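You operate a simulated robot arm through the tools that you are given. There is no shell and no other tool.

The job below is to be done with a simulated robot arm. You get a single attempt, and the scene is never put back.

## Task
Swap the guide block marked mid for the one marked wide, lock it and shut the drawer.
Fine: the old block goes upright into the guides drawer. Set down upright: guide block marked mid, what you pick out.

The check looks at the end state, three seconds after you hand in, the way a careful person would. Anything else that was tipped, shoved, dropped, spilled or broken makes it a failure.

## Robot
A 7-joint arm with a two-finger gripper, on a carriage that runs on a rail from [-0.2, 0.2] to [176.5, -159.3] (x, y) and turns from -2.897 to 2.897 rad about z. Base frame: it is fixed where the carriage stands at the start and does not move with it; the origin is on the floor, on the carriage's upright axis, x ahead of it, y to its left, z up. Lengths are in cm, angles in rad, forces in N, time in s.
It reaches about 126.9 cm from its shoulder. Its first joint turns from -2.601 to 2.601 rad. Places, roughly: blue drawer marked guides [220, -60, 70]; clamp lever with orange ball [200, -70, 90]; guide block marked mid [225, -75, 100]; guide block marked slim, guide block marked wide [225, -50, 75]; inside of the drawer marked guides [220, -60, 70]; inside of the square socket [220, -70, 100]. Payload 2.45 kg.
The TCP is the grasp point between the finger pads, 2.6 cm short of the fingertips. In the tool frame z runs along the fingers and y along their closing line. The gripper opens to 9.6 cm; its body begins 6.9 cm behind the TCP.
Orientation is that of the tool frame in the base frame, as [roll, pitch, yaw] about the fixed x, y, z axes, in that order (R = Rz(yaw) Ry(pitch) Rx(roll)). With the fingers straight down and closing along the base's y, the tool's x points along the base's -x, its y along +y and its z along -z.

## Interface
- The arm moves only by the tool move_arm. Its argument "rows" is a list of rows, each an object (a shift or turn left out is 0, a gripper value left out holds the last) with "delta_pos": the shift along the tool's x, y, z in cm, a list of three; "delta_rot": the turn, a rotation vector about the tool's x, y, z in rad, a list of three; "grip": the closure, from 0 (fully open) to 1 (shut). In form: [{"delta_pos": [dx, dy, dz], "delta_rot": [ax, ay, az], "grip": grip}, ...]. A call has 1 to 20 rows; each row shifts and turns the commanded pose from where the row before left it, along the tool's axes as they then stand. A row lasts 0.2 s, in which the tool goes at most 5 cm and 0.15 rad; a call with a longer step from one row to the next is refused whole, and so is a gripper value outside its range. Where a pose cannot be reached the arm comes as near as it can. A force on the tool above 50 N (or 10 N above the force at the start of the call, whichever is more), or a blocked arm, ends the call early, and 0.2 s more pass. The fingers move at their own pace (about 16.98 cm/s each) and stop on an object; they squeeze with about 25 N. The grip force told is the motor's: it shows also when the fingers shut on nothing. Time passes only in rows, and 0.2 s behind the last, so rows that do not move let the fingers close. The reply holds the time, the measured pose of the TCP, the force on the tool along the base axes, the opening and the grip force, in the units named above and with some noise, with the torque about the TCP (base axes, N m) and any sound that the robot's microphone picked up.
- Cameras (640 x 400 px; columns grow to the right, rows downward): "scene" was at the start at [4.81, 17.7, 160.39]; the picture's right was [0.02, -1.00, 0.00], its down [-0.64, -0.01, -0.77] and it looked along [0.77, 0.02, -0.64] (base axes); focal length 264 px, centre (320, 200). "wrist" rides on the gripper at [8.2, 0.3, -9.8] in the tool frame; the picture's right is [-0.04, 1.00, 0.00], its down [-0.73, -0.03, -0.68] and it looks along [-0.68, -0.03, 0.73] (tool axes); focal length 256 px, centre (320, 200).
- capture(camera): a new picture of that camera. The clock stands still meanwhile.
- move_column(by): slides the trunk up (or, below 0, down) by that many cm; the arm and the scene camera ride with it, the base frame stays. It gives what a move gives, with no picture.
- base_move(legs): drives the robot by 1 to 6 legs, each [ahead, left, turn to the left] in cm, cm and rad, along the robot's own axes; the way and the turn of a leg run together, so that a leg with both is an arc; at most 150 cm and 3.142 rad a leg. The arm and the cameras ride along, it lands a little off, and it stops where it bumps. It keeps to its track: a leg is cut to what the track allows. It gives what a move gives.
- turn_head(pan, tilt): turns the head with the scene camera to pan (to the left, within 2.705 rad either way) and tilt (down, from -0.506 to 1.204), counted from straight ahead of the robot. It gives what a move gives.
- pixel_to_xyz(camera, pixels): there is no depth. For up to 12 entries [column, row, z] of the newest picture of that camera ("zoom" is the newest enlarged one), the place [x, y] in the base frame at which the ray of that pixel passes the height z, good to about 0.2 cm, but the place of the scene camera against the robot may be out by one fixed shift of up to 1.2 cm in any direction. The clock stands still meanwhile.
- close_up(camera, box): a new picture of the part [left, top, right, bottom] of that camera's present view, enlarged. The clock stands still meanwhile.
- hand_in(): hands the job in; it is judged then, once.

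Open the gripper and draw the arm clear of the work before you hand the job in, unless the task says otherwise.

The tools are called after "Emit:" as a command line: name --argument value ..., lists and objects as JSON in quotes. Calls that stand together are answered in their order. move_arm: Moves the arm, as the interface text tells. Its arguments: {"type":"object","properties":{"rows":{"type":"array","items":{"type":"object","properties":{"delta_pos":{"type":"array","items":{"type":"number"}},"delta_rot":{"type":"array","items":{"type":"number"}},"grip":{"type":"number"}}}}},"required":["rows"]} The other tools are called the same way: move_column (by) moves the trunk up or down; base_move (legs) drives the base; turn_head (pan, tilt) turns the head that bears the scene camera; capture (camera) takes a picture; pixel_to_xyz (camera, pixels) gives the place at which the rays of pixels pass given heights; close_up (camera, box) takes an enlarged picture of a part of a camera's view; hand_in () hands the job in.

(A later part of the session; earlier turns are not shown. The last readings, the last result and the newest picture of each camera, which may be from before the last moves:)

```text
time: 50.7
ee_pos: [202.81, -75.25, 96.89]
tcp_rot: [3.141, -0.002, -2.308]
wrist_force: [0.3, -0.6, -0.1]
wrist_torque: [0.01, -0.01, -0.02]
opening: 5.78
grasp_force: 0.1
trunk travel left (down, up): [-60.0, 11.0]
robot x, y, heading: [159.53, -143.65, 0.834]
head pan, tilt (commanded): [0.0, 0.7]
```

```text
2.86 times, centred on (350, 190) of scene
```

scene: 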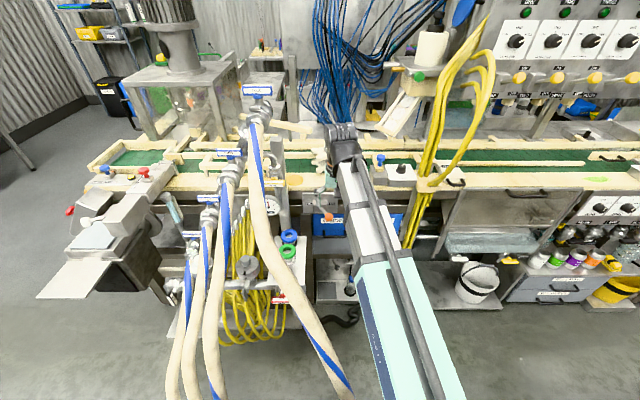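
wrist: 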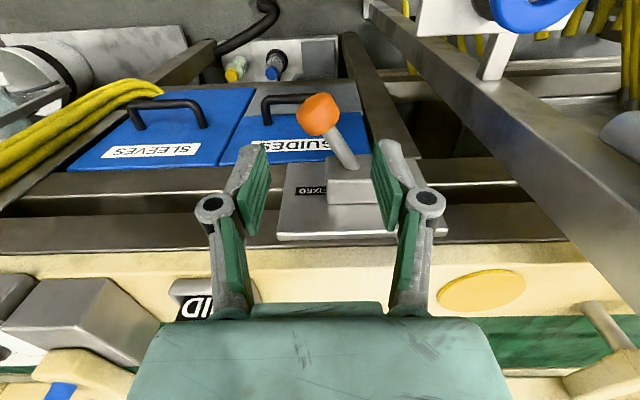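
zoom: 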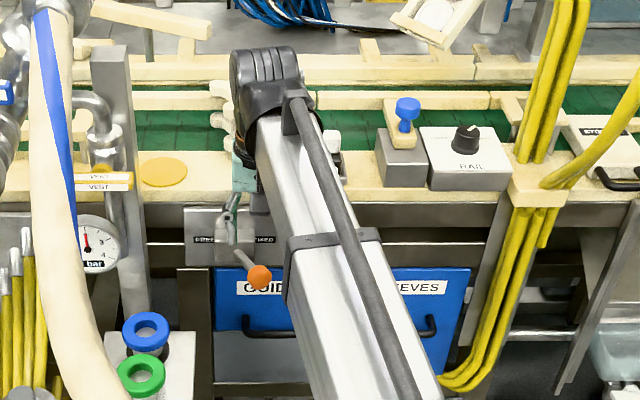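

The ball at wrist (318,114) lies between the fingers' columns. I'll check its ray before descending.

Emit:
pixel_to_xyz --camera "wrist" --pixels '[[318, 114, 87], [318, 114, 88], [320, 190, 94.3], [343, 163, 87]]'

```text
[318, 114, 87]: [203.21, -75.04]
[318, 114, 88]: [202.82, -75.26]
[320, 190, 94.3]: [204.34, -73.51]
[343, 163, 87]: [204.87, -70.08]
```

Ball confirmed at (203.2,-75.0,87), directly below the TCP. Descending 8.7 cm to straddle it.

Emit:
move_arm --rows '[{"delta_pos": [0, 0, 3]}, {"delta_pos": [0, 0, 3]}, {"delta_pos": [0, 0, 2.7]}]'

Emit:
capture --camera "wrist"

```text
time: 51.5
ee_pos: [202.65, -75.31, 88.19]
tcp_rot: [-3.141, -0.001, -2.306]
wrist_force: [-0.4, -0.2, 0.0]
wrist_torque: [0.02, 0.02, -0.01]
opening: 5.79
grasp_force: 0.1
trunk travel left (down, up): [-60.0, 11.0]
robot x, y, heading: [159.07, -143.56, 0.834]
head pan, tilt (commanded): [0.0, 0.7]
```

```text
taken
```

wrist: 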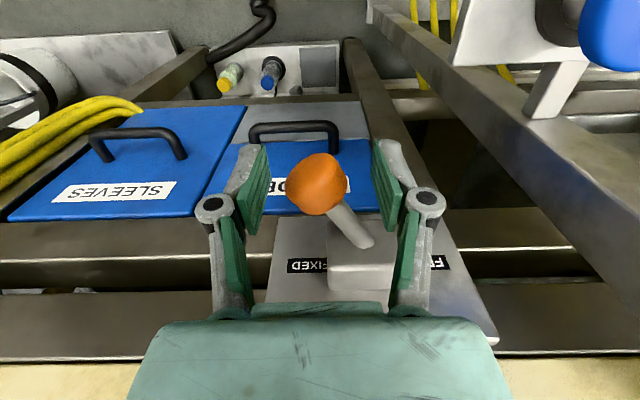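

Fingers straddle the ball. I'll sweep left (+tool y) in small rows to swing the lever toward FREE, watching force and sound.

Emit:
move_arm --rows '[{"delta_pos": [0, 0.8, 0]}, {"delta_pos": [0, 0.8, 0]}, {"delta_pos": [0, 0.8, 0]}, {"delta_pos": [0, 0.8, 0]}]'

Emit:
capture --camera "wrist"

```text
time: 52.5
ee_pos: [200.08, -73.17, 88.32]
tcp_rot: [3.14, -0.002, -2.307]
wrist_force: [0.6, -2.1, 0.1]
wrist_torque: [0.01, -0.01, -0.01]
opening: 5.86
grasp_force: 0.4
trunk travel left (down, up): [-60.0, 11.0]
robot x, y, heading: [159.25, -143.79, 0.836]
head pan, tilt (commanded): [0.0, 0.7]
```

```text
taken
```

wrist: 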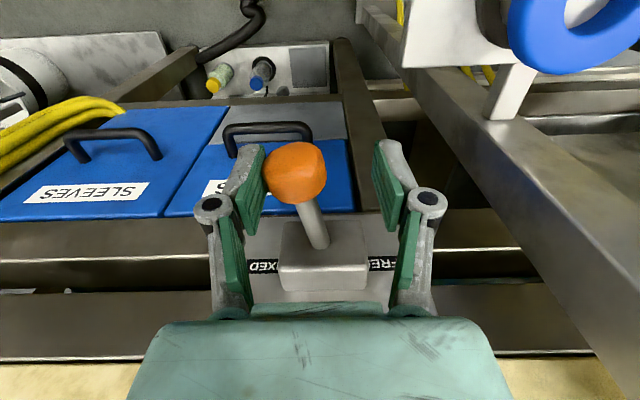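

The right finger touches the ball (≈2 N) and the lever turns: its angle has dropped. I continue left.

Emit:
move_arm --rows '[{"delta_pos": [0, 0.8, 0]}, {"delta_pos": [0, 0.8, 0]}, {"delta_pos": [0, 0.8, 0]}, {"delta_pos": [0, 0.8, 0]}]'

Emit:
capture --camera "wrist"

```text
time: 53.5
ee_pos: [197.95, -71.01, 88.16]
tcp_rot: [3.141, -0.002, -2.307]
wrist_force: [-0.5, -0.2, 0.1]
wrist_torque: [-0.04, 0.02, -0.01]
opening: 5.77
grasp_force: 0.1
trunk travel left (down, up): [-60.0, 11.0]
robot x, y, heading: [159.29, -143.75, 0.831]
head pan, tilt (commanded): [0.0, 0.7]
```

```text
taken
```

wrist: 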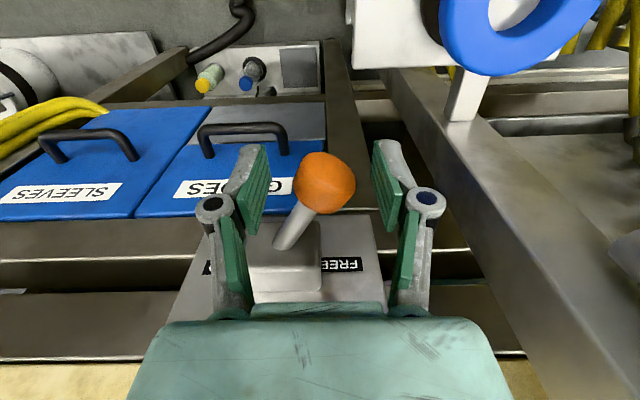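

The lever snapped over to the FREE side; the ball at (324,183) is free between the fingers. I'll compute where it is.

Emit:
pixel_to_xyz --camera "wrist" --pixels '[[324, 183, 87], [283, 240, 87]]'

Emit:
close_up --camera "scene" --box '[270, 170, 370, 250]'

```text
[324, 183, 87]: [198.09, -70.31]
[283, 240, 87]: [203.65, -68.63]
```

```text
5.00 times, centred on (320, 210) of scene
```

zoom: 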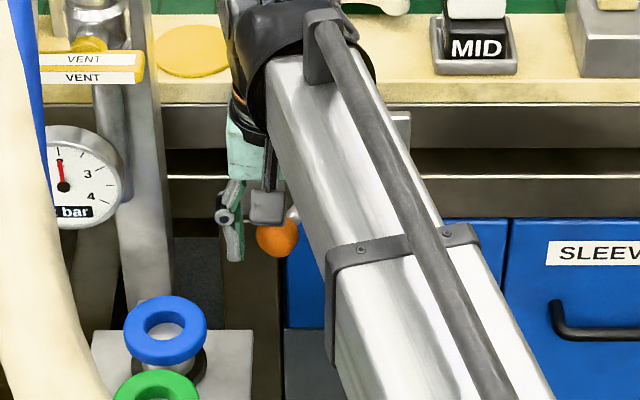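

The ball now sits at (198.1,-70.3), mirrored to the FREE side. I lift off the lever, back out to w≈68 cm and line up with the drawer's centre.

Emit:
move_arm --rows '[{"delta_pos": [0, 0, -3]}, {"delta_pos": [0, 0, -4]}, {"delta_pos": [0, 0, -3]}, {"delta_pos": [4, -3, 0]}, {"delta_pos": [4, -4, 0], "grip": 0.0}, {"delta_pos": [4, -4, 0]}]'

Emit:
capture --camera "wrist"

Emit:
close_up --camera "scene" --box '[270, 160, 390, 250]'

```text
refused: row 5 steps farther than a row can; nothing moved
```

```text
taken
```

wrist: 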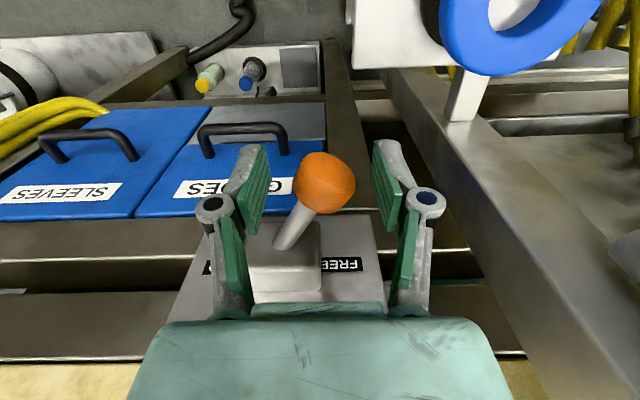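

```text
4.44 times, centred on (330, 205) of scene
```

zoom: 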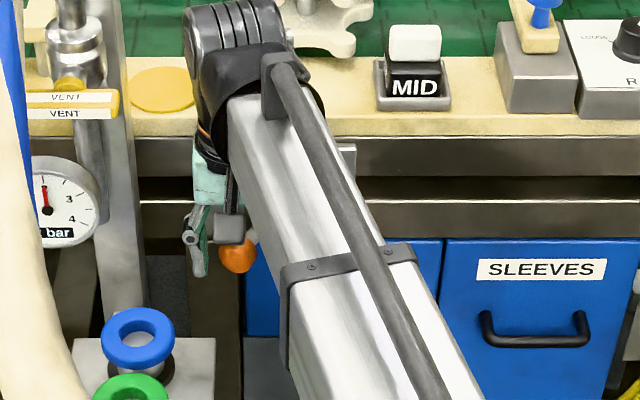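

The call was refused for a >5 cm step; I'll redo the retreat with smaller steps.

Emit:
move_arm --rows '[{"delta_pos": [0, 0, -3]}, {"delta_pos": [0, 0, -4]}, {"delta_pos": [0, 0, -3]}, {"delta_pos": [3, -2.7, 0]}, {"delta_pos": [3, -2.7, 0], "grip": 0.0}, {"delta_pos": [3, -2.7, 0]}, {"delta_pos": [3, -2.7, 0]}]'

Emit:
capture --camera "wrist"

Emit:
close_up --camera "scene" --box '[270, 160, 390, 250]'

```text
time: 55.1
ee_pos: [197.73, -87.26, 98.34]
tcp_rot: [-3.141, 0.0, -2.308]
wrist_force: [0.2, -0.1, -0.3]
wrist_torque: [0.01, 0.01, 0.02]
opening: 9.59
grasp_force: 0.1
trunk travel left (down, up): [-60.0, 11.0]
robot x, y, heading: [159.21, -143.75, 0.836]
head pan, tilt (commanded): [0.0, 0.7]
```

```text
taken
```

wrist: 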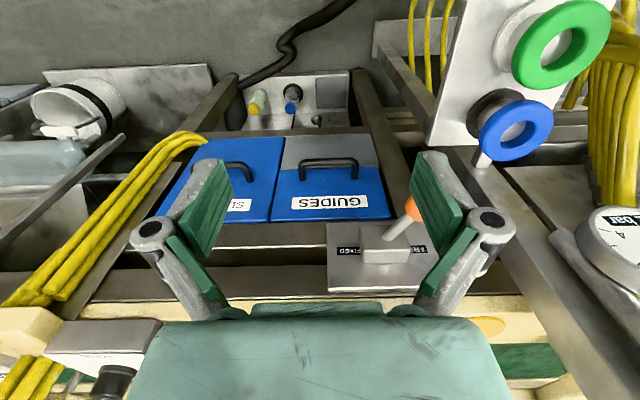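

```text
4.44 times, centred on (330, 205) of scene
```

zoom: 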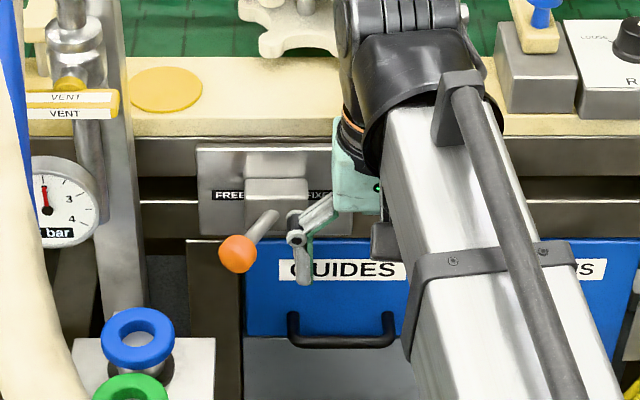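

Lever shows FREE (ball left of the boss). Now I lower the trunk 18 cm and roll the tool so it points into the bench with the fingers closing vertically.

Emit:
move_column --by -18

Emit:
move_arm --rows '[{"delta_rot": [-0.0864, -0.0864, 0.0864]}, {"delta_rot": [-0.0864, -0.0864, 0.0864]}, {"delta_rot": [-0.0864, -0.0864, 0.0864]}, {"delta_rot": [-0.0864, -0.0864, 0.0864]}, {"delta_rot": [-0.0864, -0.0864, 0.0864]}, {"delta_rot": [-0.0864, -0.0864, 0.0864]}, {"delta_rot": [-0.0864, -0.0864, 0.0864]}]'

Emit:
capture --camera "scene"

```text
time: 57.1
ee_pos: [197.73, -87.22, 80.28]
tcp_rot: [-3.141, 0.001, -2.306]
wrist_force: [-0.4, -0.4, 0.1]
wrist_torque: [0.0, 0.0, 0.0]
opening: 9.57
grasp_force: 0.0
trunk travel left (down, up): [-42.0, 29.0]
robot x, y, heading: [159.14, -144.07, 0.835]
head pan, tilt (commanded): [0.0, 0.7]
```

```text
time: 58.7
ee_pos: [197.7, -87.33, 80.25]
tcp_rot: [2.354, 0.341, -3.094]
wrist_force: [0.1, 0.3, -0.4]
wrist_torque: [-0.03, 0.03, -0.01]
opening: 9.62
grasp_force: 0.0
trunk travel left (down, up): [-42.0, 29.0]
robot x, y, heading: [159.21, -143.71, 0.835]
head pan, tilt (commanded): [0.0, 0.7]
```

```text
taken
```

scene: 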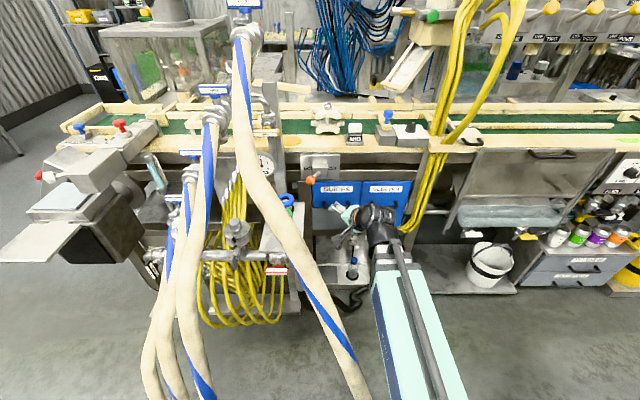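

The roll is going well with no contact. I'll complete the second half.

Emit:
move_arm --rows '[{"delta_rot": [-0.0864, -0.0864, 0.0864]}, {"delta_rot": [-0.0864, -0.0864, 0.0864]}, {"delta_rot": [-0.0864, -0.0864, 0.0864]}, {"delta_rot": [-0.0864, -0.0864, 0.0864]}, {"delta_rot": [-0.0864, -0.0864, 0.0864]}, {"delta_rot": [-0.0864, -0.0864, 0.0864]}, {"delta_rot": [-0.0864, -0.0864, 0.0864]}]'

Emit:
capture --camera "wrist"

Emit:
capture --camera "scene"

```text
time: 60.3
ee_pos: [200.32, -83.99, 79.97]
tcp_rot: [1.568, -0.001, 2.403]
wrist_force: [0.2, -0.4, 0.7]
wrist_torque: [-0.03, -0.01, 0.03]
opening: 9.59
grasp_force: 0.0
out of reach, approached as far as the arm can: row 2, 3, 4, 5
trunk travel left (down, up): [-42.0, 29.0]
robot x, y, heading: [159.26, -143.67, 0.833]
head pan, tilt (commanded): [0.0, 0.7]
```

```text
taken
```

wrist: 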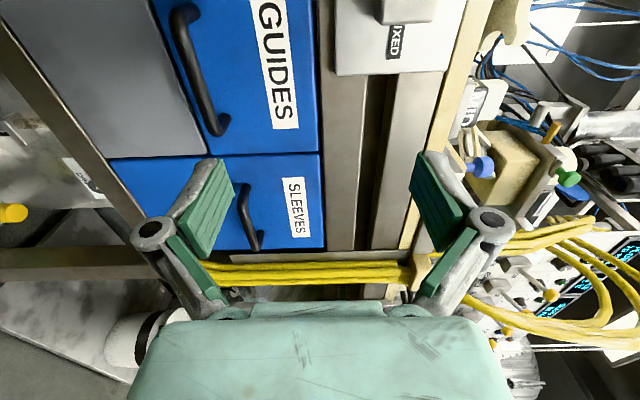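

```text
taken
```

scene: 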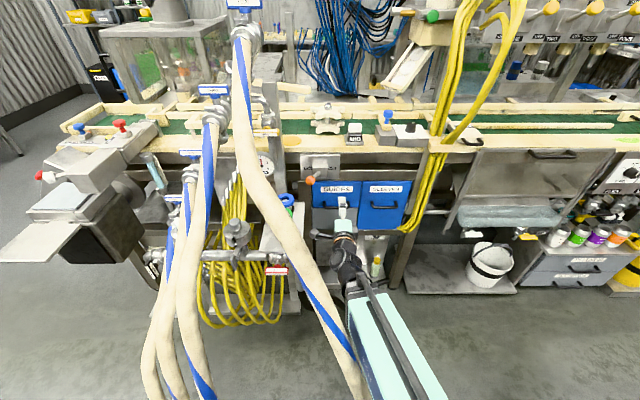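

The tool now points into the bench with fingers closing vertically (TCP u 205, w 72, z 80). The GUIDES handle is at (180,10)–(222,128) in the wrist view; I'll take a close-up and rays.

Emit:
close_up --camera "wrist" --box '[120, 0, 360, 150]'

Emit:
pixel_to_xyz --camera "wrist" --pixels '[[202, 75, 66], [202, 75, 68], [202, 75, 70], [178, 20, 68], [222, 128, 68]]'

```text
2.67 times, centred on (240, 75) of wrist
```

zoom: 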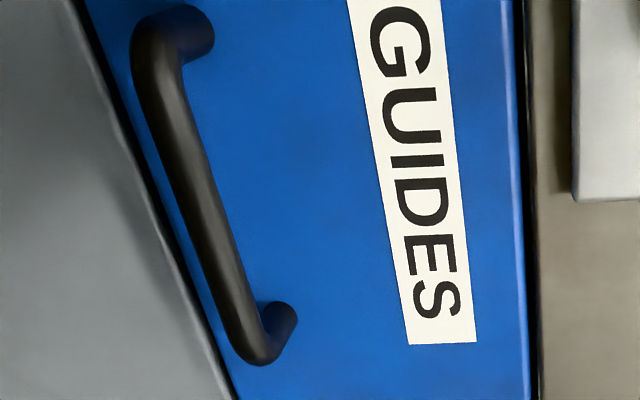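

```text
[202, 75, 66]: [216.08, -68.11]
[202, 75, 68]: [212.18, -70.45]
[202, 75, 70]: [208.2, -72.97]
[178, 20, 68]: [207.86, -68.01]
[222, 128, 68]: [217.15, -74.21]
```

I'll lower the tool about 12 cm (−tool y) to the handle's height, staying 15 cm short of it, and look again.

Emit:
move_arm --rows '[{"delta_pos": [0, -4, 0]}, {"delta_pos": [0, -4, 0]}, {"delta_pos": [0, -4, 0]}]'

Emit:
capture --camera "wrist"

Emit:
close_up --camera "wrist" --box '[220, 0, 460, 150]'

```text
time: 61.1
ee_pos: [200.4, -84.08, 68.13]
tcp_rot: [1.567, 0.002, 2.405]
wrist_force: [0.3, 0.5, 0.1]
wrist_torque: [-0.01, 0.04, 0.02]
opening: 9.6
grasp_force: 0.1
trunk travel left (down, up): [-42.0, 29.0]
robot x, y, heading: [159.38, -143.88, 0.836]
head pan, tilt (commanded): [0.0, 0.7]
```

```text
taken
```

wrist: 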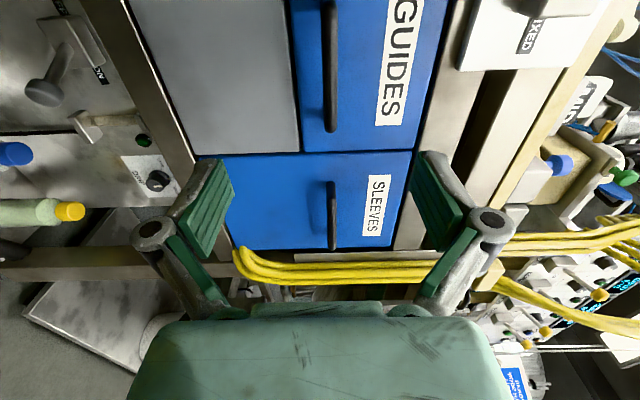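

```text
2.67 times, centred on (340, 75) of wrist
```

zoom: 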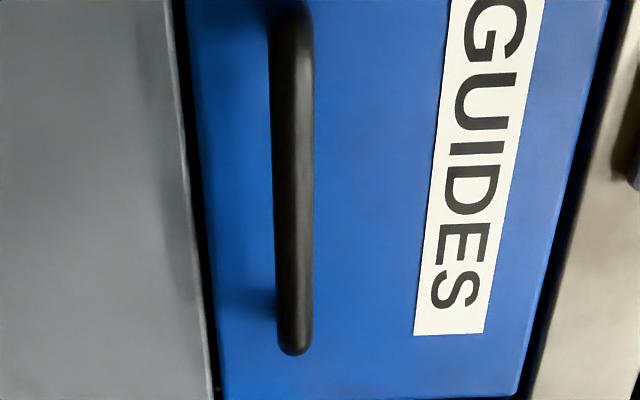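

Bar is now at column ≈330, rows 8–133. I'll query this and compare.

Emit:
pixel_to_xyz --camera "wrist" --pixels '[[329.5, 67, 68.6], [329.5, 67, 68.8], [329.5, 67, 69.0], [329.5, 67, 69.2], [370, 100, 70], [370, 100, 71], [370, 100, 72]]'

```text
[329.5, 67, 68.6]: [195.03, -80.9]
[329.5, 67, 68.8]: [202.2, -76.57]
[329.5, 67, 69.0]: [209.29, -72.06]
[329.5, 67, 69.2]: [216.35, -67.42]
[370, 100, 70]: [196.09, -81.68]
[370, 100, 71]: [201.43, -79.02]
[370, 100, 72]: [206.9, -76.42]
```

The bar is at z≈68.9, w≈87. I'll raise 0.8 cm and advance 9 cm, then look.

Emit:
move_arm --rows '[{"delta_pos": [0, 0.8, 3]}, {"delta_pos": [0, 0, 3]}, {"delta_pos": [0, 0, 3]}]'

Emit:
capture --camera "wrist"

Emit:
close_up --camera "scene" --box '[280, 140, 400, 230]'

```text
time: 61.9
ee_pos: [206.33, -77.36, 68.72]
tcp_rot: [1.57, 0.0, 2.404]
wrist_force: [-0.1, -0.1, 0.7]
wrist_torque: [0.02, 0.0, 0.0]
opening: 9.58
grasp_force: 0.0
trunk travel left (down, up): [-42.0, 29.0]
robot x, y, heading: [159.29, -143.23, 0.84]
head pan, tilt (commanded): [0.0, 0.7]
```

```text
taken
```

wrist: 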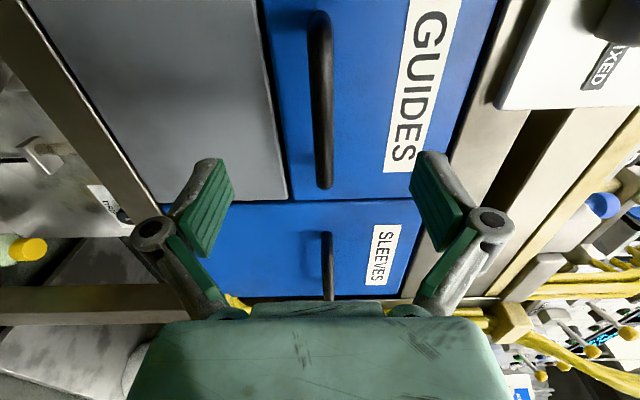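

```text
4.44 times, centred on (340, 185) of scene
```

zoom: 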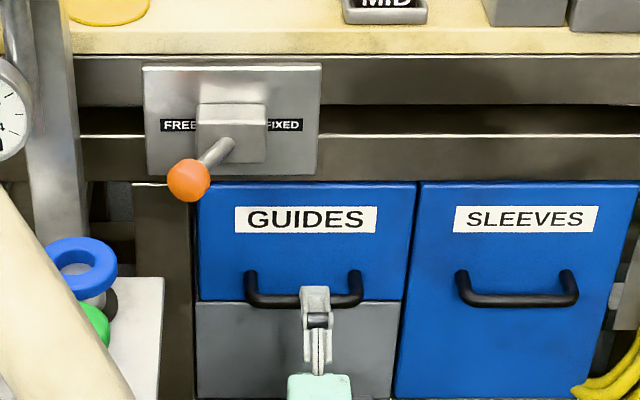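

Fingers are level with the bar (column 321). Advance 4.6 cm more so the bar lies between the pads.

Emit:
move_arm --rows '[{"delta_pos": [0, 0, 2.4]}, {"delta_pos": [0, 0, 2.2]}]'

Emit:
capture --camera "wrist"

```text
time: 62.5
ee_pos: [209.47, -73.83, 68.87]
tcp_rot: [1.571, -0.001, 2.406]
wrist_force: [1.0, -0.1, 0.0]
wrist_torque: [0.0, -0.01, -0.02]
opening: 9.58
grasp_force: 0.1
trunk travel left (down, up): [-42.0, 29.0]
robot x, y, heading: [159.28, -143.53, 0.836]
head pan, tilt (commanded): [0.0, 0.7]
```

```text
taken
```

wrist: 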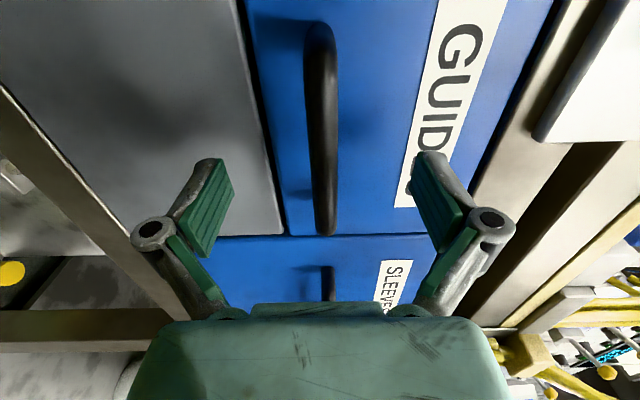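

The bar (rows 22–235, column 321) lies between the pads. Closing the gripper on it.

Emit:
move_arm --rows '[{"grip": 0.6}, {"grip": 1.0}, {"grip": 1.0}, {"grip": 1.0}]'

Emit:
capture --camera "wrist"

```text
time: 63.5
ee_pos: [209.48, -73.99, 69.03]
tcp_rot: [1.566, -0.002, 2.404]
wrist_force: [-0.5, 2.2, 14.8]
wrist_torque: [0.1, -0.13, -0.11]
opening: 1.32
grasp_force: 39.5
trunk travel left (down, up): [-42.0, 29.0]
robot x, y, heading: [159.24, -143.6, 0.833]
head pan, tilt (commanded): [0.0, 0.7]
```

```text
taken
```

wrist: 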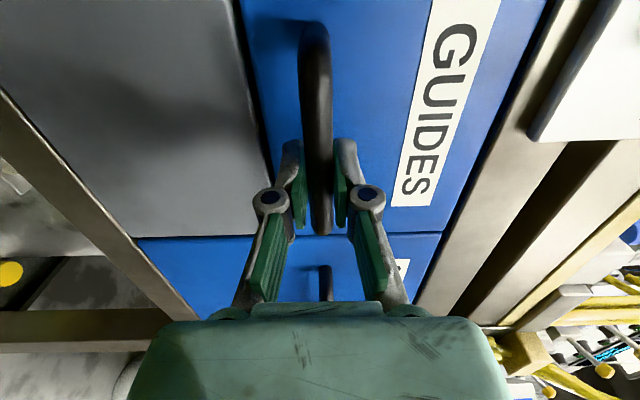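

Bar gripped (opening 1.32 cm). I ease up 0.15 cm against the 15 N vertical load and pull the drawer out gently.

Emit:
move_arm --rows '[{"delta_pos": [0, 0.15, 0]}, {"delta_pos": [0, 0, -1]}, {"delta_pos": [0, 0, -1.5]}, {"delta_pos": [0, 0, -1.5]}]'

Emit:
capture --camera "wrist"

```text
time: 64.5
ee_pos: [206.82, -77.0, 68.98]
tcp_rot: [1.571, 0.0, 2.404]
wrist_force: [4.4, -4.2, 7.7]
wrist_torque: [-0.04, -0.05, 0.81]
opening: 1.29
grasp_force: 39.3
trunk travel left (down, up): [-42.0, 29.0]
robot x, y, heading: [158.92, -143.68, 0.836]
head pan, tilt (commanded): [0.0, 0.7]
```

```text
taken
```

wrist: 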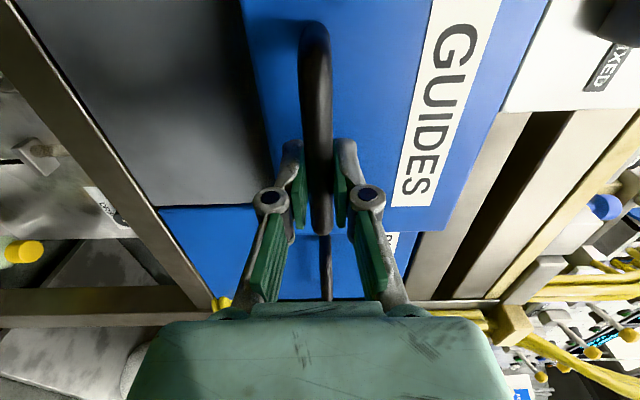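

The drawer follows smoothly. I keep pulling in 1.5 cm rows.

Emit:
move_arm --rows '[{"delta_pos": [0, 0, -1.5]}, {"delta_pos": [0, 0, -1.5]}, {"delta_pos": [0, 0, -1.5]}, {"delta_pos": [0, 0, -1.5]}, {"delta_pos": [0, 0, -1.5]}]'

Emit:
capture --camera "scene"

Emit:
close_up --camera "scene" --box '[280, 140, 400, 240]'

```text
time: 65.7
ee_pos: [201.86, -82.58, 68.93]
tcp_rot: [1.571, -0.001, 2.403]
wrist_force: [8.5, -10.8, 5.3]
wrist_torque: [-0.07, -0.04, -0.69]
opening: 1.3
grasp_force: 39.6
trunk travel left (down, up): [-42.0, 29.0]
robot x, y, heading: [159.03, -143.36, 0.835]
head pan, tilt (commanded): [0.0, 0.7]
```

```text
taken
```

scene: 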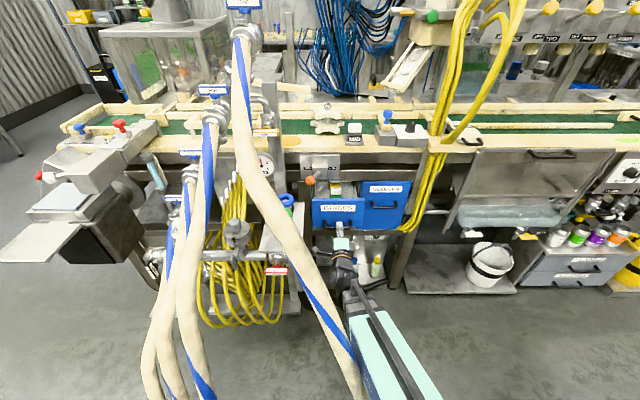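

```text
4.00 times, centred on (340, 190) of scene
```

zoom: 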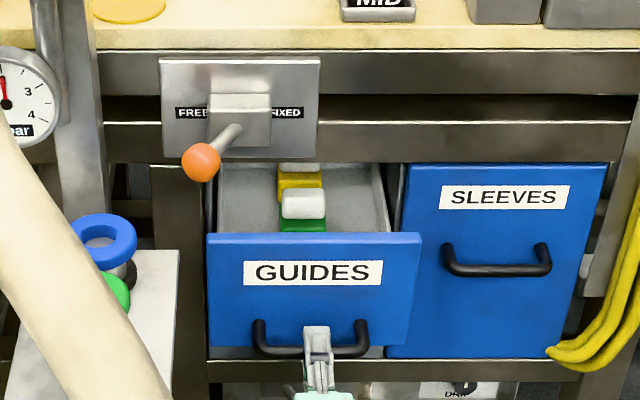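

Inside the drawer I see a green block with white top and a yellow one behind. I keep pulling a bit further within reach.

Emit:
move_arm --rows '[{"delta_pos": [0, 0, -1.5]}, {"delta_pos": [0, 0, -1.5]}]'

Emit:
close_up --camera "scene" --box '[280, 140, 400, 240]'

```text
time: 66.3
ee_pos: [199.7, -84.79, 69.1]
tcp_rot: [1.573, -0.004, 2.404]
wrist_force: [13.3, -13.7, 5.8]
wrist_torque: [-0.09, -0.04, 0.37]
opening: 1.32
grasp_force: 39.8
trunk travel left (down, up): [-42.0, 29.0]
robot x, y, heading: [159.14, -143.33, 0.834]
head pan, tilt (commanded): [0.0, 0.7]
```

```text
4.00 times, centred on (340, 190) of scene
```

zoom: 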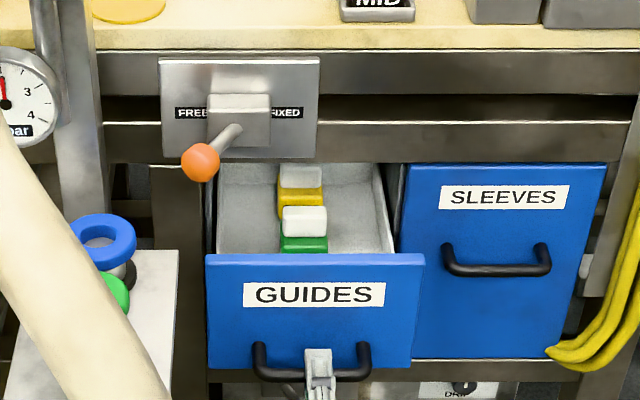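

Still moving; lateral load is ≈19 N, so I'll relieve a little sideways (+u) and keep pulling.

Emit:
move_arm --rows '[{"delta_pos": [-0.25, 0, -1.5]}, {"delta_pos": [0, 0, -1.5]}, {"delta_pos": [0, 0, -1.5]}]'

Emit:
close_up --camera "scene" --box '[280, 140, 400, 240]'

```text
time: 67.1
ee_pos: [196.79, -88.12, 69.07]
tcp_rot: [1.567, 0.0, 2.406]
wrist_force: [4.0, -6.0, 8.9]
wrist_torque: [0.02, 0.03, 1.09]
opening: 1.28
grasp_force: 39.6
trunk travel left (down, up): [-42.0, 29.0]
robot x, y, heading: [159.29, -143.48, 0.834]
head pan, tilt (commanded): [0.0, 0.7]
```

```text
4.00 times, centred on (340, 190) of scene
```

zoom: 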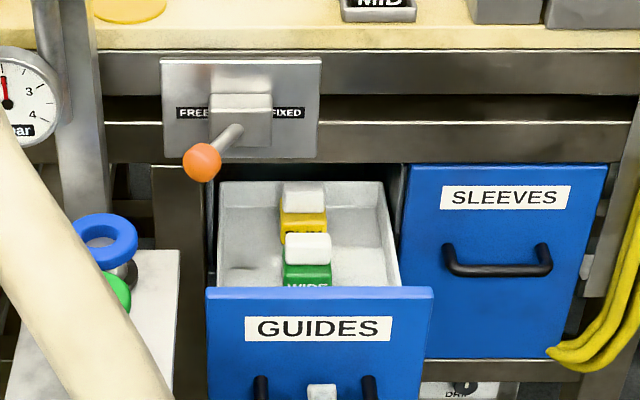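

Green is WIDE (front), yellow is SLIM (behind); the drawer is out ≈19 cm. I release the handle and back off 4 cm.

Emit:
move_arm --rows '[{"grip": 0.5}, {"grip": 0.0}, {"grip": 0.0}, {"delta_pos": [0, 0, -1.5]}, {"delta_pos": [0, 0, -1.5]}, {"delta_pos": [0, 0, -1.5]}]'

Emit:
capture --camera "wrist"

Emit:
capture --camera "scene"

```text
time: 68.5
ee_pos: [195.29, -88.51, 66.97]
tcp_rot: [1.57, -0.001, 2.406]
wrist_force: [0.2, -0.5, 0.3]
wrist_torque: [0.02, -0.01, -0.02]
opening: 9.59
grasp_force: 0.1
out of reach, approached as far as the arm can: row 4, 5, 6
trunk travel left (down, up): [-42.0, 29.0]
robot x, y, heading: [159.07, -143.92, 0.832]
head pan, tilt (commanded): [0.0, 0.7]
```

```text
taken
```

wrist: 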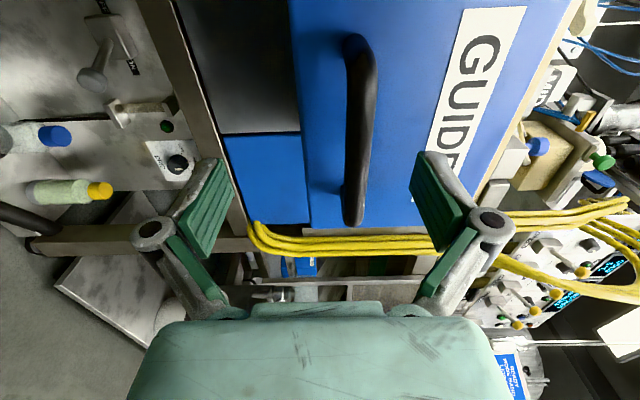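

```text
taken
```

scene: 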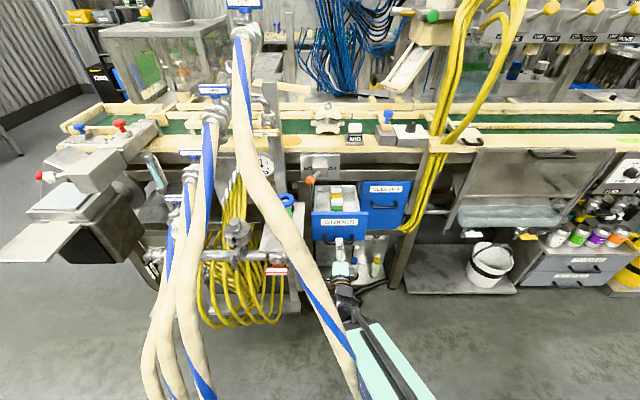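

The arm stopped at its inner reach, TCP ≈2.7 cm short of the bar, fingertips nearly clear. Raising the trunk 4 cm (bar keeps ≥1 cm clearance from the lower finger) should let it fold back further.

Emit:
move_column --by 4

Emit:
move_arm --rows '[{"delta_pos": [0, -1, -1]}, {"delta_pos": [0, -1, -1]}, {"delta_pos": [0, 0, -1]}]'

Emit:
capture --camera "wrist"

```text
time: 69.3
ee_pos: [195.24, -88.56, 70.9]
tcp_rot: [1.569, 0.0, 2.406]
wrist_force: [0.3, 0.5, -0.2]
wrist_torque: [-0.01, 0.0, 0.02]
opening: 9.59
grasp_force: 0.0
trunk travel left (down, up): [-46.0, 25.0]
robot x, y, heading: [159.22, -143.82, 0.834]
head pan, tilt (commanded): [0.0, 0.7]
```

```text
time: 70.1
ee_pos: [193.72, -89.81, 68.25]
tcp_rot: [1.568, 0.001, 2.403]
wrist_force: [0.0, -0.7, -0.1]
wrist_torque: [0.0, -0.06, 0.0]
opening: 9.59
grasp_force: 0.2
out of reach, approached as far as the arm can: row 2, 3
trunk travel left (down, up): [-46.0, 25.0]
robot x, y, heading: [158.91, -143.45, 0.832]
head pan, tilt (commanded): [0.0, 0.7]
```

```text
taken
```

wrist: 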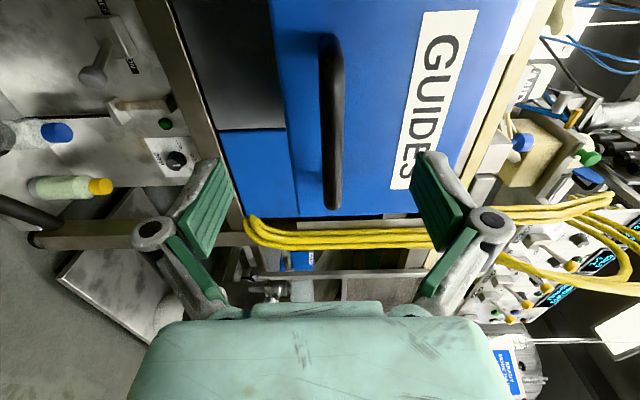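

The fingertips are now ≈1.5 cm clear of the bar. I raise the trunk 20 cm straight up, clear of the drawer.

Emit:
move_column --by 20

Emit:
move_arm --rows '[{"delta_rot": [0.0864, 0.0864, -0.0864]}, {"delta_rot": [0.0864, 0.0864, -0.0864]}, {"delta_rot": [0.0864, 0.0864, -0.0864]}, {"delta_rot": [0.0864, 0.0864, -0.0864]}, {"delta_rot": [0.0864, 0.0864, -0.0864]}, {"delta_rot": [0.0864, 0.0864, -0.0864]}, {"delta_rot": [0.0864, 0.0864, -0.0864]}]'

Emit:
capture --camera "scene"

```text
time: 72.3
ee_pos: [193.74, -89.75, 88.34]
tcp_rot: [1.569, -0.001, 2.405]
wrist_force: [1.4, 0.0, 0.2]
wrist_torque: [-0.05, 0.0, 0.0]
opening: 9.6
grasp_force: 0.1
trunk travel left (down, up): [-66.0, 5.0]
robot x, y, heading: [159.29, -143.6, 0.834]
head pan, tilt (commanded): [0.0, 0.7]
```

```text
time: 73.9
ee_pos: [196.2, -92.62, 79.99]
tcp_rot: [2.316, 0.354, -3.088]
wrist_force: [0.7, 0.3, -0.1]
wrist_torque: [0.04, -0.04, -0.04]
opening: 9.6
grasp_force: 0.1
out of reach, approached as far as the arm can: row 1, 2, 3, 5, 6, 7
trunk travel left (down, up): [-66.0, 5.0]
robot x, y, heading: [159.32, -143.36, 0.834]
head pan, tilt (commanded): [0.0, 0.7]
```

```text
taken
```

scene: 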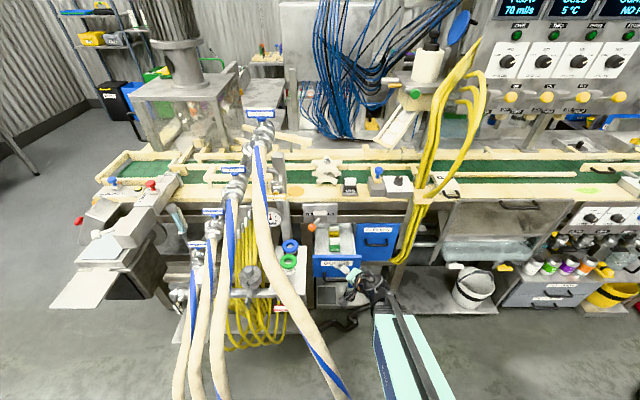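

The drawer stays open; the arm is half turned, near its inner limit with no contact force. I complete the turn to fingers-down.

Emit:
move_arm --rows '[{"delta_rot": [0.0864, 0.0864, -0.0864]}, {"delta_rot": [0.0864, 0.0864, -0.0864]}, {"delta_rot": [0.0864, 0.0864, -0.0864]}, {"delta_rot": [0.0864, 0.0864, -0.0864]}, {"delta_rot": [0.0864, 0.0864, -0.0864]}, {"delta_rot": [0.0864, 0.0864, -0.0864]}, {"delta_rot": [0.0864, 0.0864, -0.0864]}]'

Emit:
capture --camera "wrist"

```text
time: 75.5
ee_pos: [200.71, -103.68, 72.47]
tcp_rot: [2.902, 0.164, -2.501]
wrist_force: [-0.3, 0.0, -0.2]
wrist_torque: [0.04, 0.01, -0.01]
opening: 9.6
grasp_force: 0.0
out of reach, approached as far as the arm can: row 1, 2, 3, 4, 5, 6, 7
trunk travel left (down, up): [-66.0, 5.0]
robot x, y, heading: [159.28, -143.93, 0.833]
head pan, tilt (commanded): [0.0, 0.7]
```

```text
taken
```

wrist: 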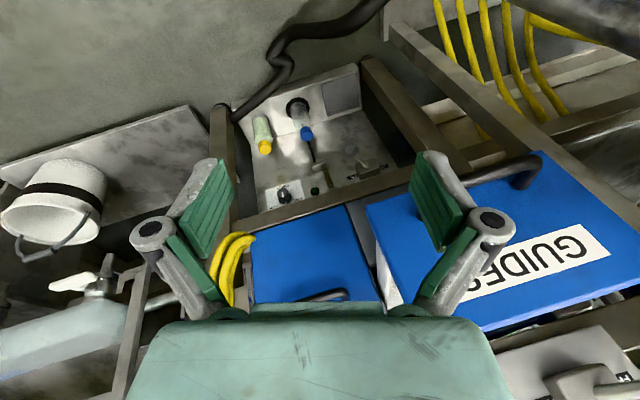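

The arm ended slightly tilted at (200.7,-103.7,72.5), right of the drawer, no contact. I'll raise it up and forward into comfortable reach, then correct the orientation.

Emit:
move_arm --rows '[{"delta_pos": [-2, 0, -3.5]}, {"delta_pos": [-2, 0, -3.5]}, {"delta_pos": [-2, 0, -3.5]}, {"delta_pos": [-2, 0, -3.5]}, {"delta_pos": [-2, 0, -3.5]}, {"delta_pos": [-2, 0, -3.5]}]'

Emit:
capture --camera "scene"

```text
time: 76.9
ee_pos: [211.07, -103.32, 94.28]
tcp_rot: [2.876, 0.167, -2.504]
wrist_force: [0.2, -1.0, -0.1]
wrist_torque: [-0.02, 0.02, -0.02]
opening: 9.61
grasp_force: 0.0
out of reach, approached as far as the arm can: row 5, 6
trunk travel left (down, up): [-66.0, 5.0]
robot x, y, heading: [159.07, -143.27, 0.836]
head pan, tilt (commanded): [0.0, 0.7]
```

```text
taken
```

scene: 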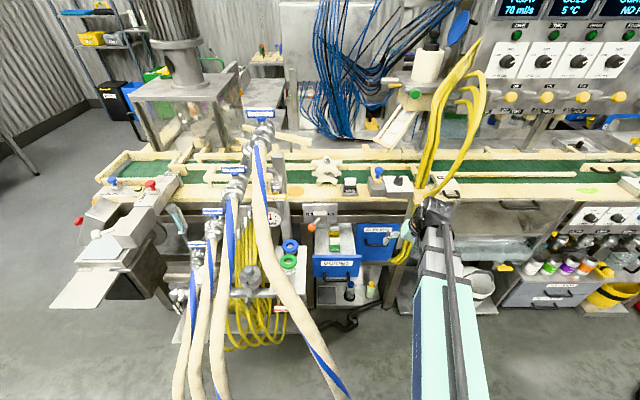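

It rose to z=94 but remains tilted by 0.36 rad. I'll apply the remaining rotation (0.248,0.191,-0.173) in three rows.

Emit:
move_arm --rows '[{"delta_rot": [0.0827, 0.0637, -0.0575]}, {"delta_rot": [0.0827, 0.0637, -0.0575]}, {"delta_rot": [0.0827, 0.0637, -0.0575]}]'

```text
time: 77.7
ee_pos: [211.38, -103.98, 93.96]
tcp_rot: [2.878, 0.109, -2.371]
wrist_force: [0.8, -0.2, 0.4]
wrist_torque: [0.04, 0.03, 0.01]
opening: 9.61
grasp_force: 0.0
out of reach, approached as far as the arm can: row 1, 2, 3
trunk travel left (down, up): [-66.0, 5.0]
robot x, y, heading: [158.82, -143.75, 0.835]
head pan, tilt (commanded): [0.0, 0.7]
```

The wrist seems limited in this folded posture. I'll shift left, up and outward over the bench front (u≈212, w≈72, z≈104) to gain room, then retry the rotation.

Emit:
move_arm --rows '[{"delta_pos": [-1.22, 3.36, -1.04]}, {"delta_pos": [-1.22, 3.36, -1.04]}, {"delta_pos": [-1.22, 3.36, -1.04]}, {"delta_pos": [-1.22, 3.36, -1.04]}, {"delta_pos": [-1.22, 3.36, -1.04]}]'

Emit:
move_arm --rows '[{"delta_rot": [0.0827, 0.0637, -0.03]}, {"delta_rot": [0.0827, 0.0637, -0.03]}]'

Emit:
capture --camera "scene"

```text
time: 78.9
ee_pos: [209.8, -95.28, 101.7]
tcp_rot: [2.871, 0.118, -2.344]
wrist_force: [0.5, 0.2, -0.4]
wrist_torque: [-0.03, 0.02, 0.0]
opening: 9.61
grasp_force: 0.0
out of reach, approached as far as the arm can: row 3, 4, 5
trunk travel left (down, up): [-66.0, 5.0]
robot x, y, heading: [159.43, -143.78, 0.827]
head pan, tilt (commanded): [0.0, 0.7]
```

```text
time: 79.5
ee_pos: [209.71, -95.45, 102.01]
tcp_rot: [2.862, 0.023, -2.29]
wrist_force: [0.0, -0.1, 0.6]
wrist_torque: [0.03, 0.03, 0.02]
opening: 9.61
grasp_force: 0.1
out of reach, approached as far as the arm can: row 1, 2
trunk travel left (down, up): [-66.0, 5.0]
robot x, y, heading: [159.36, -143.97, 0.835]
head pan, tilt (commanded): [0.0, 0.7]
```

```text
taken
```

scene: 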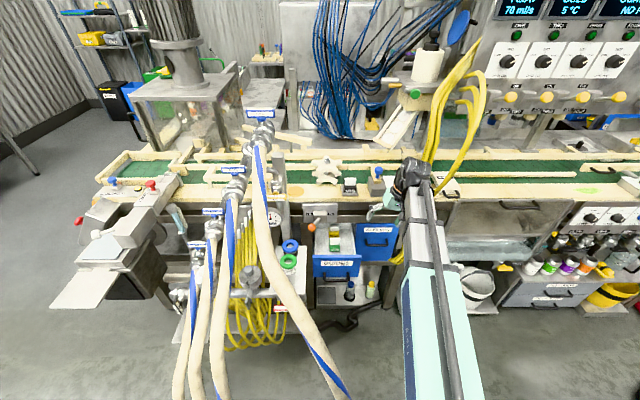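

The roll (2.86 rad) and leftward motion are blocked, so some joint is at a limit. I'll look at the arm's shoulder and elbow with the head.

Emit:
turn_head --pan -0.6 --tilt 1.1

Emit:
capture --camera "scene"

```text
time: 80.5
ee_pos: [209.68, -95.57, 101.9]
tcp_rot: [2.861, 0.023, -2.293]
wrist_force: [-0.3, 0.4, -0.4]
wrist_torque: [0.02, -0.01, -0.03]
opening: 9.6
grasp_force: 0.1
trunk travel left (down, up): [-66.0, 5.0]
robot x, y, heading: [159.11, -143.66, 0.839]
head pan, tilt (commanded): [-0.6, 1.1]
```

```text
taken
```

scene: 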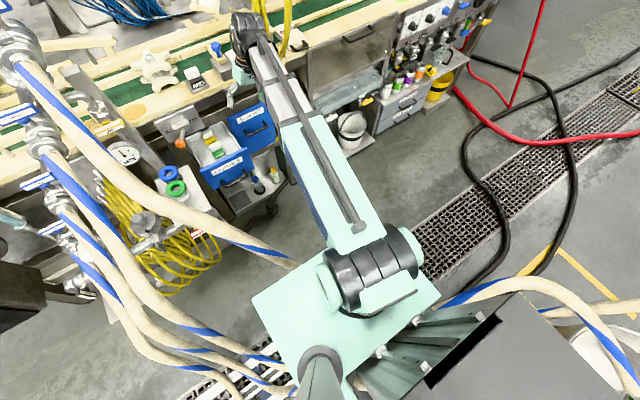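

The forearm looks normal from elbow (375,270) to wrist (250,30), so the wrist joints likely took another branch while folded. I'll extend up/forward to open space and retrace the rotation toward horizontal there.

Emit:
move_arm --rows '[{"delta_pos": [-3.05, 0.78, -2.9]}, {"delta_pos": [-3.05, 0.78, -2.9]}]'

Emit:
move_arm --rows '[{"delta_rot": [-0.0864, -0.0864, 0.0864]}, {"delta_rot": [-0.0864, -0.0864, 0.0864]}, {"delta_rot": [-0.0864, -0.0864, 0.0864]}, {"delta_rot": [-0.0864, -0.0864, 0.0864]}]'

```text
time: 81.1
ee_pos: [213.95, -91.14, 107.89]
tcp_rot: [2.859, 0.026, -2.283]
wrist_force: [0.6, -0.2, -0.2]
wrist_torque: [-0.01, 0.02, 0.0]
opening: 9.63
grasp_force: 0.1
trunk travel left (down, up): [-66.0, 5.0]
robot x, y, heading: [159.24, -143.71, 0.833]
head pan, tilt (commanded): [-0.6, 1.1]
```

```text
time: 82.1
ee_pos: [220.33, -101.4, 100.44]
tcp_rot: [2.45, 0.199, -2.731]
wrist_force: [-0.9, 0.5, 0.4]
wrist_torque: [-0.02, -0.01, -0.02]
opening: 9.6
grasp_force: 0.1
out of reach, approached as far as the arm can: row 1, 2, 3, 4
trunk travel left (down, up): [-66.0, 5.0]
robot x, y, heading: [159.36, -143.6, 0.837]
head pan, tilt (commanded): [-0.6, 1.1]
```

The position slid right to u≈231, so a joint limit is engaged. I'll look at the wrist joints closely.

Emit:
turn_head --pan -0.35 --tilt 0.8

Emit:
capture --camera "scene"

Emit:
close_up --camera "scene" --box '[300, 100, 460, 220]'

```text
time: 82.9
ee_pos: [220.37, -101.42, 100.47]
tcp_rot: [2.452, 0.196, -2.731]
wrist_force: [0.1, 0.4, -0.5]
wrist_torque: [0.01, -0.02, 0.0]
opening: 9.59
grasp_force: 0.0
trunk travel left (down, up): [-66.0, 5.0]
robot x, y, heading: [159.14, -143.51, 0.834]
head pan, tilt (commanded): [-0.351, 0.799]
```

```text
taken
```

scene: 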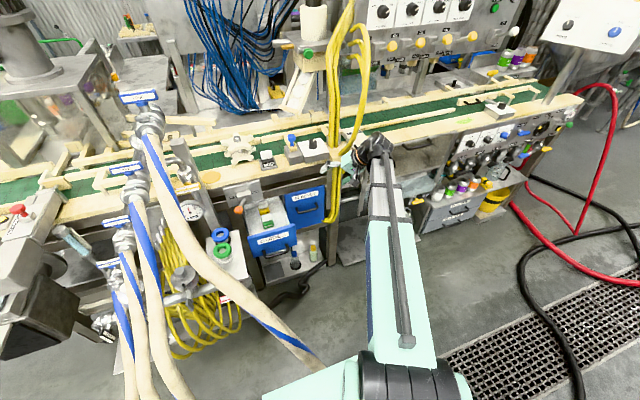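

```text
3.33 times, centred on (380, 160) of scene
```

zoom: 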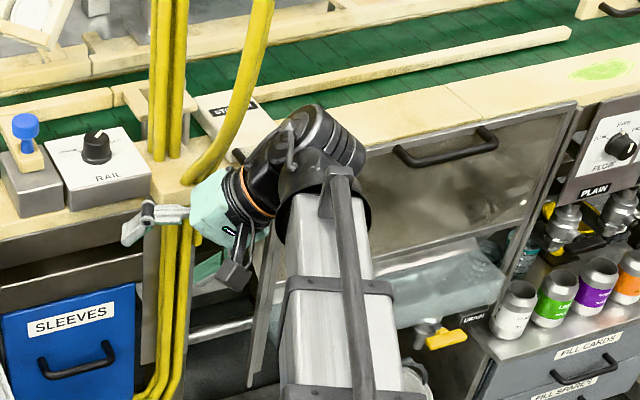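

The zoom shows the hand bent to the left of the forearm: the wrist has flipped to its other branch, with the forearm roll at its limit. I'll first estimate the forearm direction from elbow (405,385) and wrist (377,148) rays, and keep clear of the yellow hoses.

Emit:
pixel_to_xyz --camera "scene" --pixels '[[405, 385, 110], [405, 385, 120], [405, 385, 130], [405, 385, 140], [377, 150, 105], [377, 150, 115], [377, 150, 125], [355, 160, 105], [330, 180, 95], [330, 180, 105]]'

Emit:
capture --camera "wrist"

```text
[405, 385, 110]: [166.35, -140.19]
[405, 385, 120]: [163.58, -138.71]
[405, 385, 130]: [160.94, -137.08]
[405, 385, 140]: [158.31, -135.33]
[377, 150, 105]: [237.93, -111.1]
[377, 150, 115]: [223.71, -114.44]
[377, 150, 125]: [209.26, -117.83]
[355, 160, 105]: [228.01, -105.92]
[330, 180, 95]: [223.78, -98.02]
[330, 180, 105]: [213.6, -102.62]
```

```text
taken
```

wrist: 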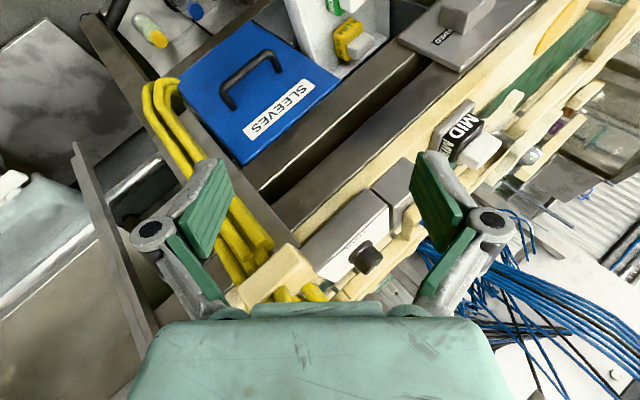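

From the rays: elbow ≈ (u 213, w 6, z 125), wrist ≈ (u 242, w 64, z 116), so the hand is bent about 41° left around the forearm axis – the flipped branch. First I shift left/up into free air (u≈213, w≈70, z≈112), away from the yellow hoses, with orientation unchanged.

Emit:
move_arm --rows '[{"delta_pos": [1.48, 4.12, 0]}, {"delta_pos": [1.48, 4.12, 0]}, {"delta_pos": [1.48, 4.12, 0]}, {"delta_pos": [1.48, 4.12, 0]}, {"delta_pos": [1.48, 4.12, 0]}]'

Emit:
capture --camera "scene"

```text
time: 84.1
ee_pos: [211.92, -103.9, 98.9]
tcp_rot: [2.449, 0.195, -2.734]
wrist_force: [-0.3, -0.5, -1.3]
wrist_torque: [-0.05, -0.03, 0.01]
opening: 9.59
grasp_force: 0.0
out of reach, approached as far as the arm can: row 1, 2, 3, 4, 5
trunk travel left (down, up): [-66.0, 5.0]
robot x, y, heading: [159.31, -143.6, 0.836]
head pan, tilt (commanded): [-0.351, 0.799]
```

```text
taken
```

scene: 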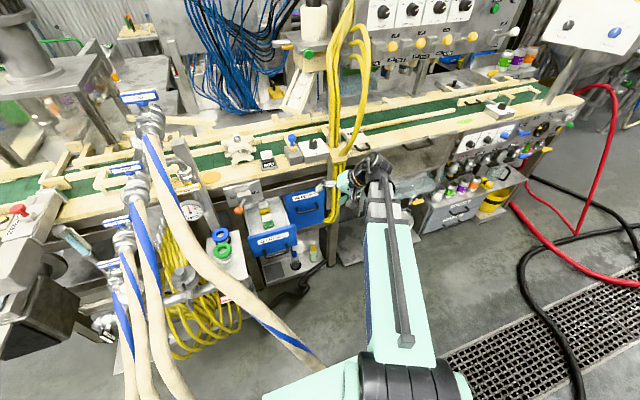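

The blocked axis looks like the tool roll joint being at its stop. I test that by rolling −0.3 rad about the tool axis, which should free it, then try moving left/up.

Emit:
move_arm --rows '[{"delta_rot": [0, 0, -0.14]}, {"delta_rot": [0, 0, -0.14]}, {"delta_rot": [0, 0, -0.14]}]'

```text
time: 84.9
ee_pos: [211.71, -103.82, 98.97]
tcp_rot: [2.568, 0.424, -2.4]
wrist_force: [-0.6, -0.5, 0.0]
wrist_torque: [-0.02, 0.0, 0.01]
opening: 9.59
grasp_force: 0.1
trunk travel left (down, up): [-66.0, 5.0]
robot x, y, heading: [159.09, -143.61, 0.838]
head pan, tilt (commanded): [-0.351, 0.799]
```

The roll was free. Now shift left 12, forward 6, up 10 in tool axes.

Emit:
move_arm --rows '[{"delta_pos": [-2.24, 3.52, 0.26]}, {"delta_pos": [-2.24, 3.52, 0.26]}, {"delta_pos": [-2.24, 3.52, 0.26]}, {"delta_pos": [-2.24, 3.52, 0.26]}]'

```text
time: 85.9
ee_pos: [207.5, -90.98, 108.72]
tcp_rot: [2.569, 0.424, -2.404]
wrist_force: [0.7, 0.4, -0.3]
wrist_torque: [0.02, -0.03, -0.01]
opening: 9.61
grasp_force: 0.1
trunk travel left (down, up): [-66.0, 5.0]
robot x, y, heading: [159.49, -143.84, 0.833]
head pan, tilt (commanded): [-0.351, 0.799]
```

Theory holds: it moved freely to u 215, w 71.5, z 108.7. Next I straighten the hand toward the forearm line (≈57°) in free air.

Emit:
move_arm --rows '[{"delta_rot": [0.0506, -0.1143, 0]}, {"delta_rot": [0.0506, -0.1143, 0]}, {"delta_rot": [0.0506, -0.1143, 0]}, {"delta_rot": [0.0506, -0.1143, 0]}, {"delta_rot": [0.0506, -0.1143, 0]}, {"delta_rot": [0.0506, -0.1143, 0]}]'

Emit:
capture --camera "scene"

```text
time: 87.3
ee_pos: [209.72, -93.41, 107.28]
tcp_rot: [2.529, 1.014, -2.893]
wrist_force: [0.4, 0.6, 0.3]
wrist_torque: [-0.04, 0.01, 0.04]
opening: 9.61
grasp_force: 0.0
out of reach, approached as far as the arm can: row 5, 6
trunk travel left (down, up): [-66.0, 5.0]
robot x, y, heading: [159.03, -143.89, 0.832]
head pan, tilt (commanded): [-0.351, 0.799]
```

```text
taken
```

scene: 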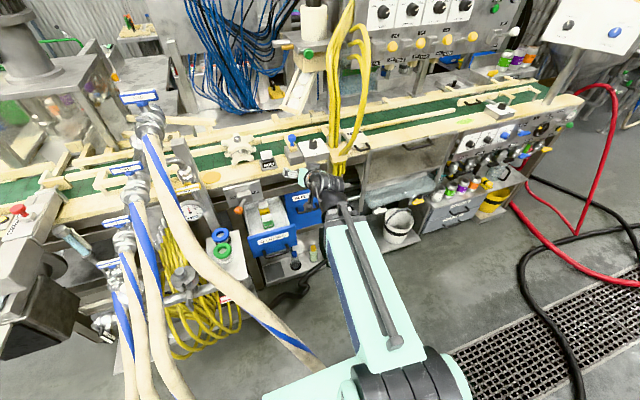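

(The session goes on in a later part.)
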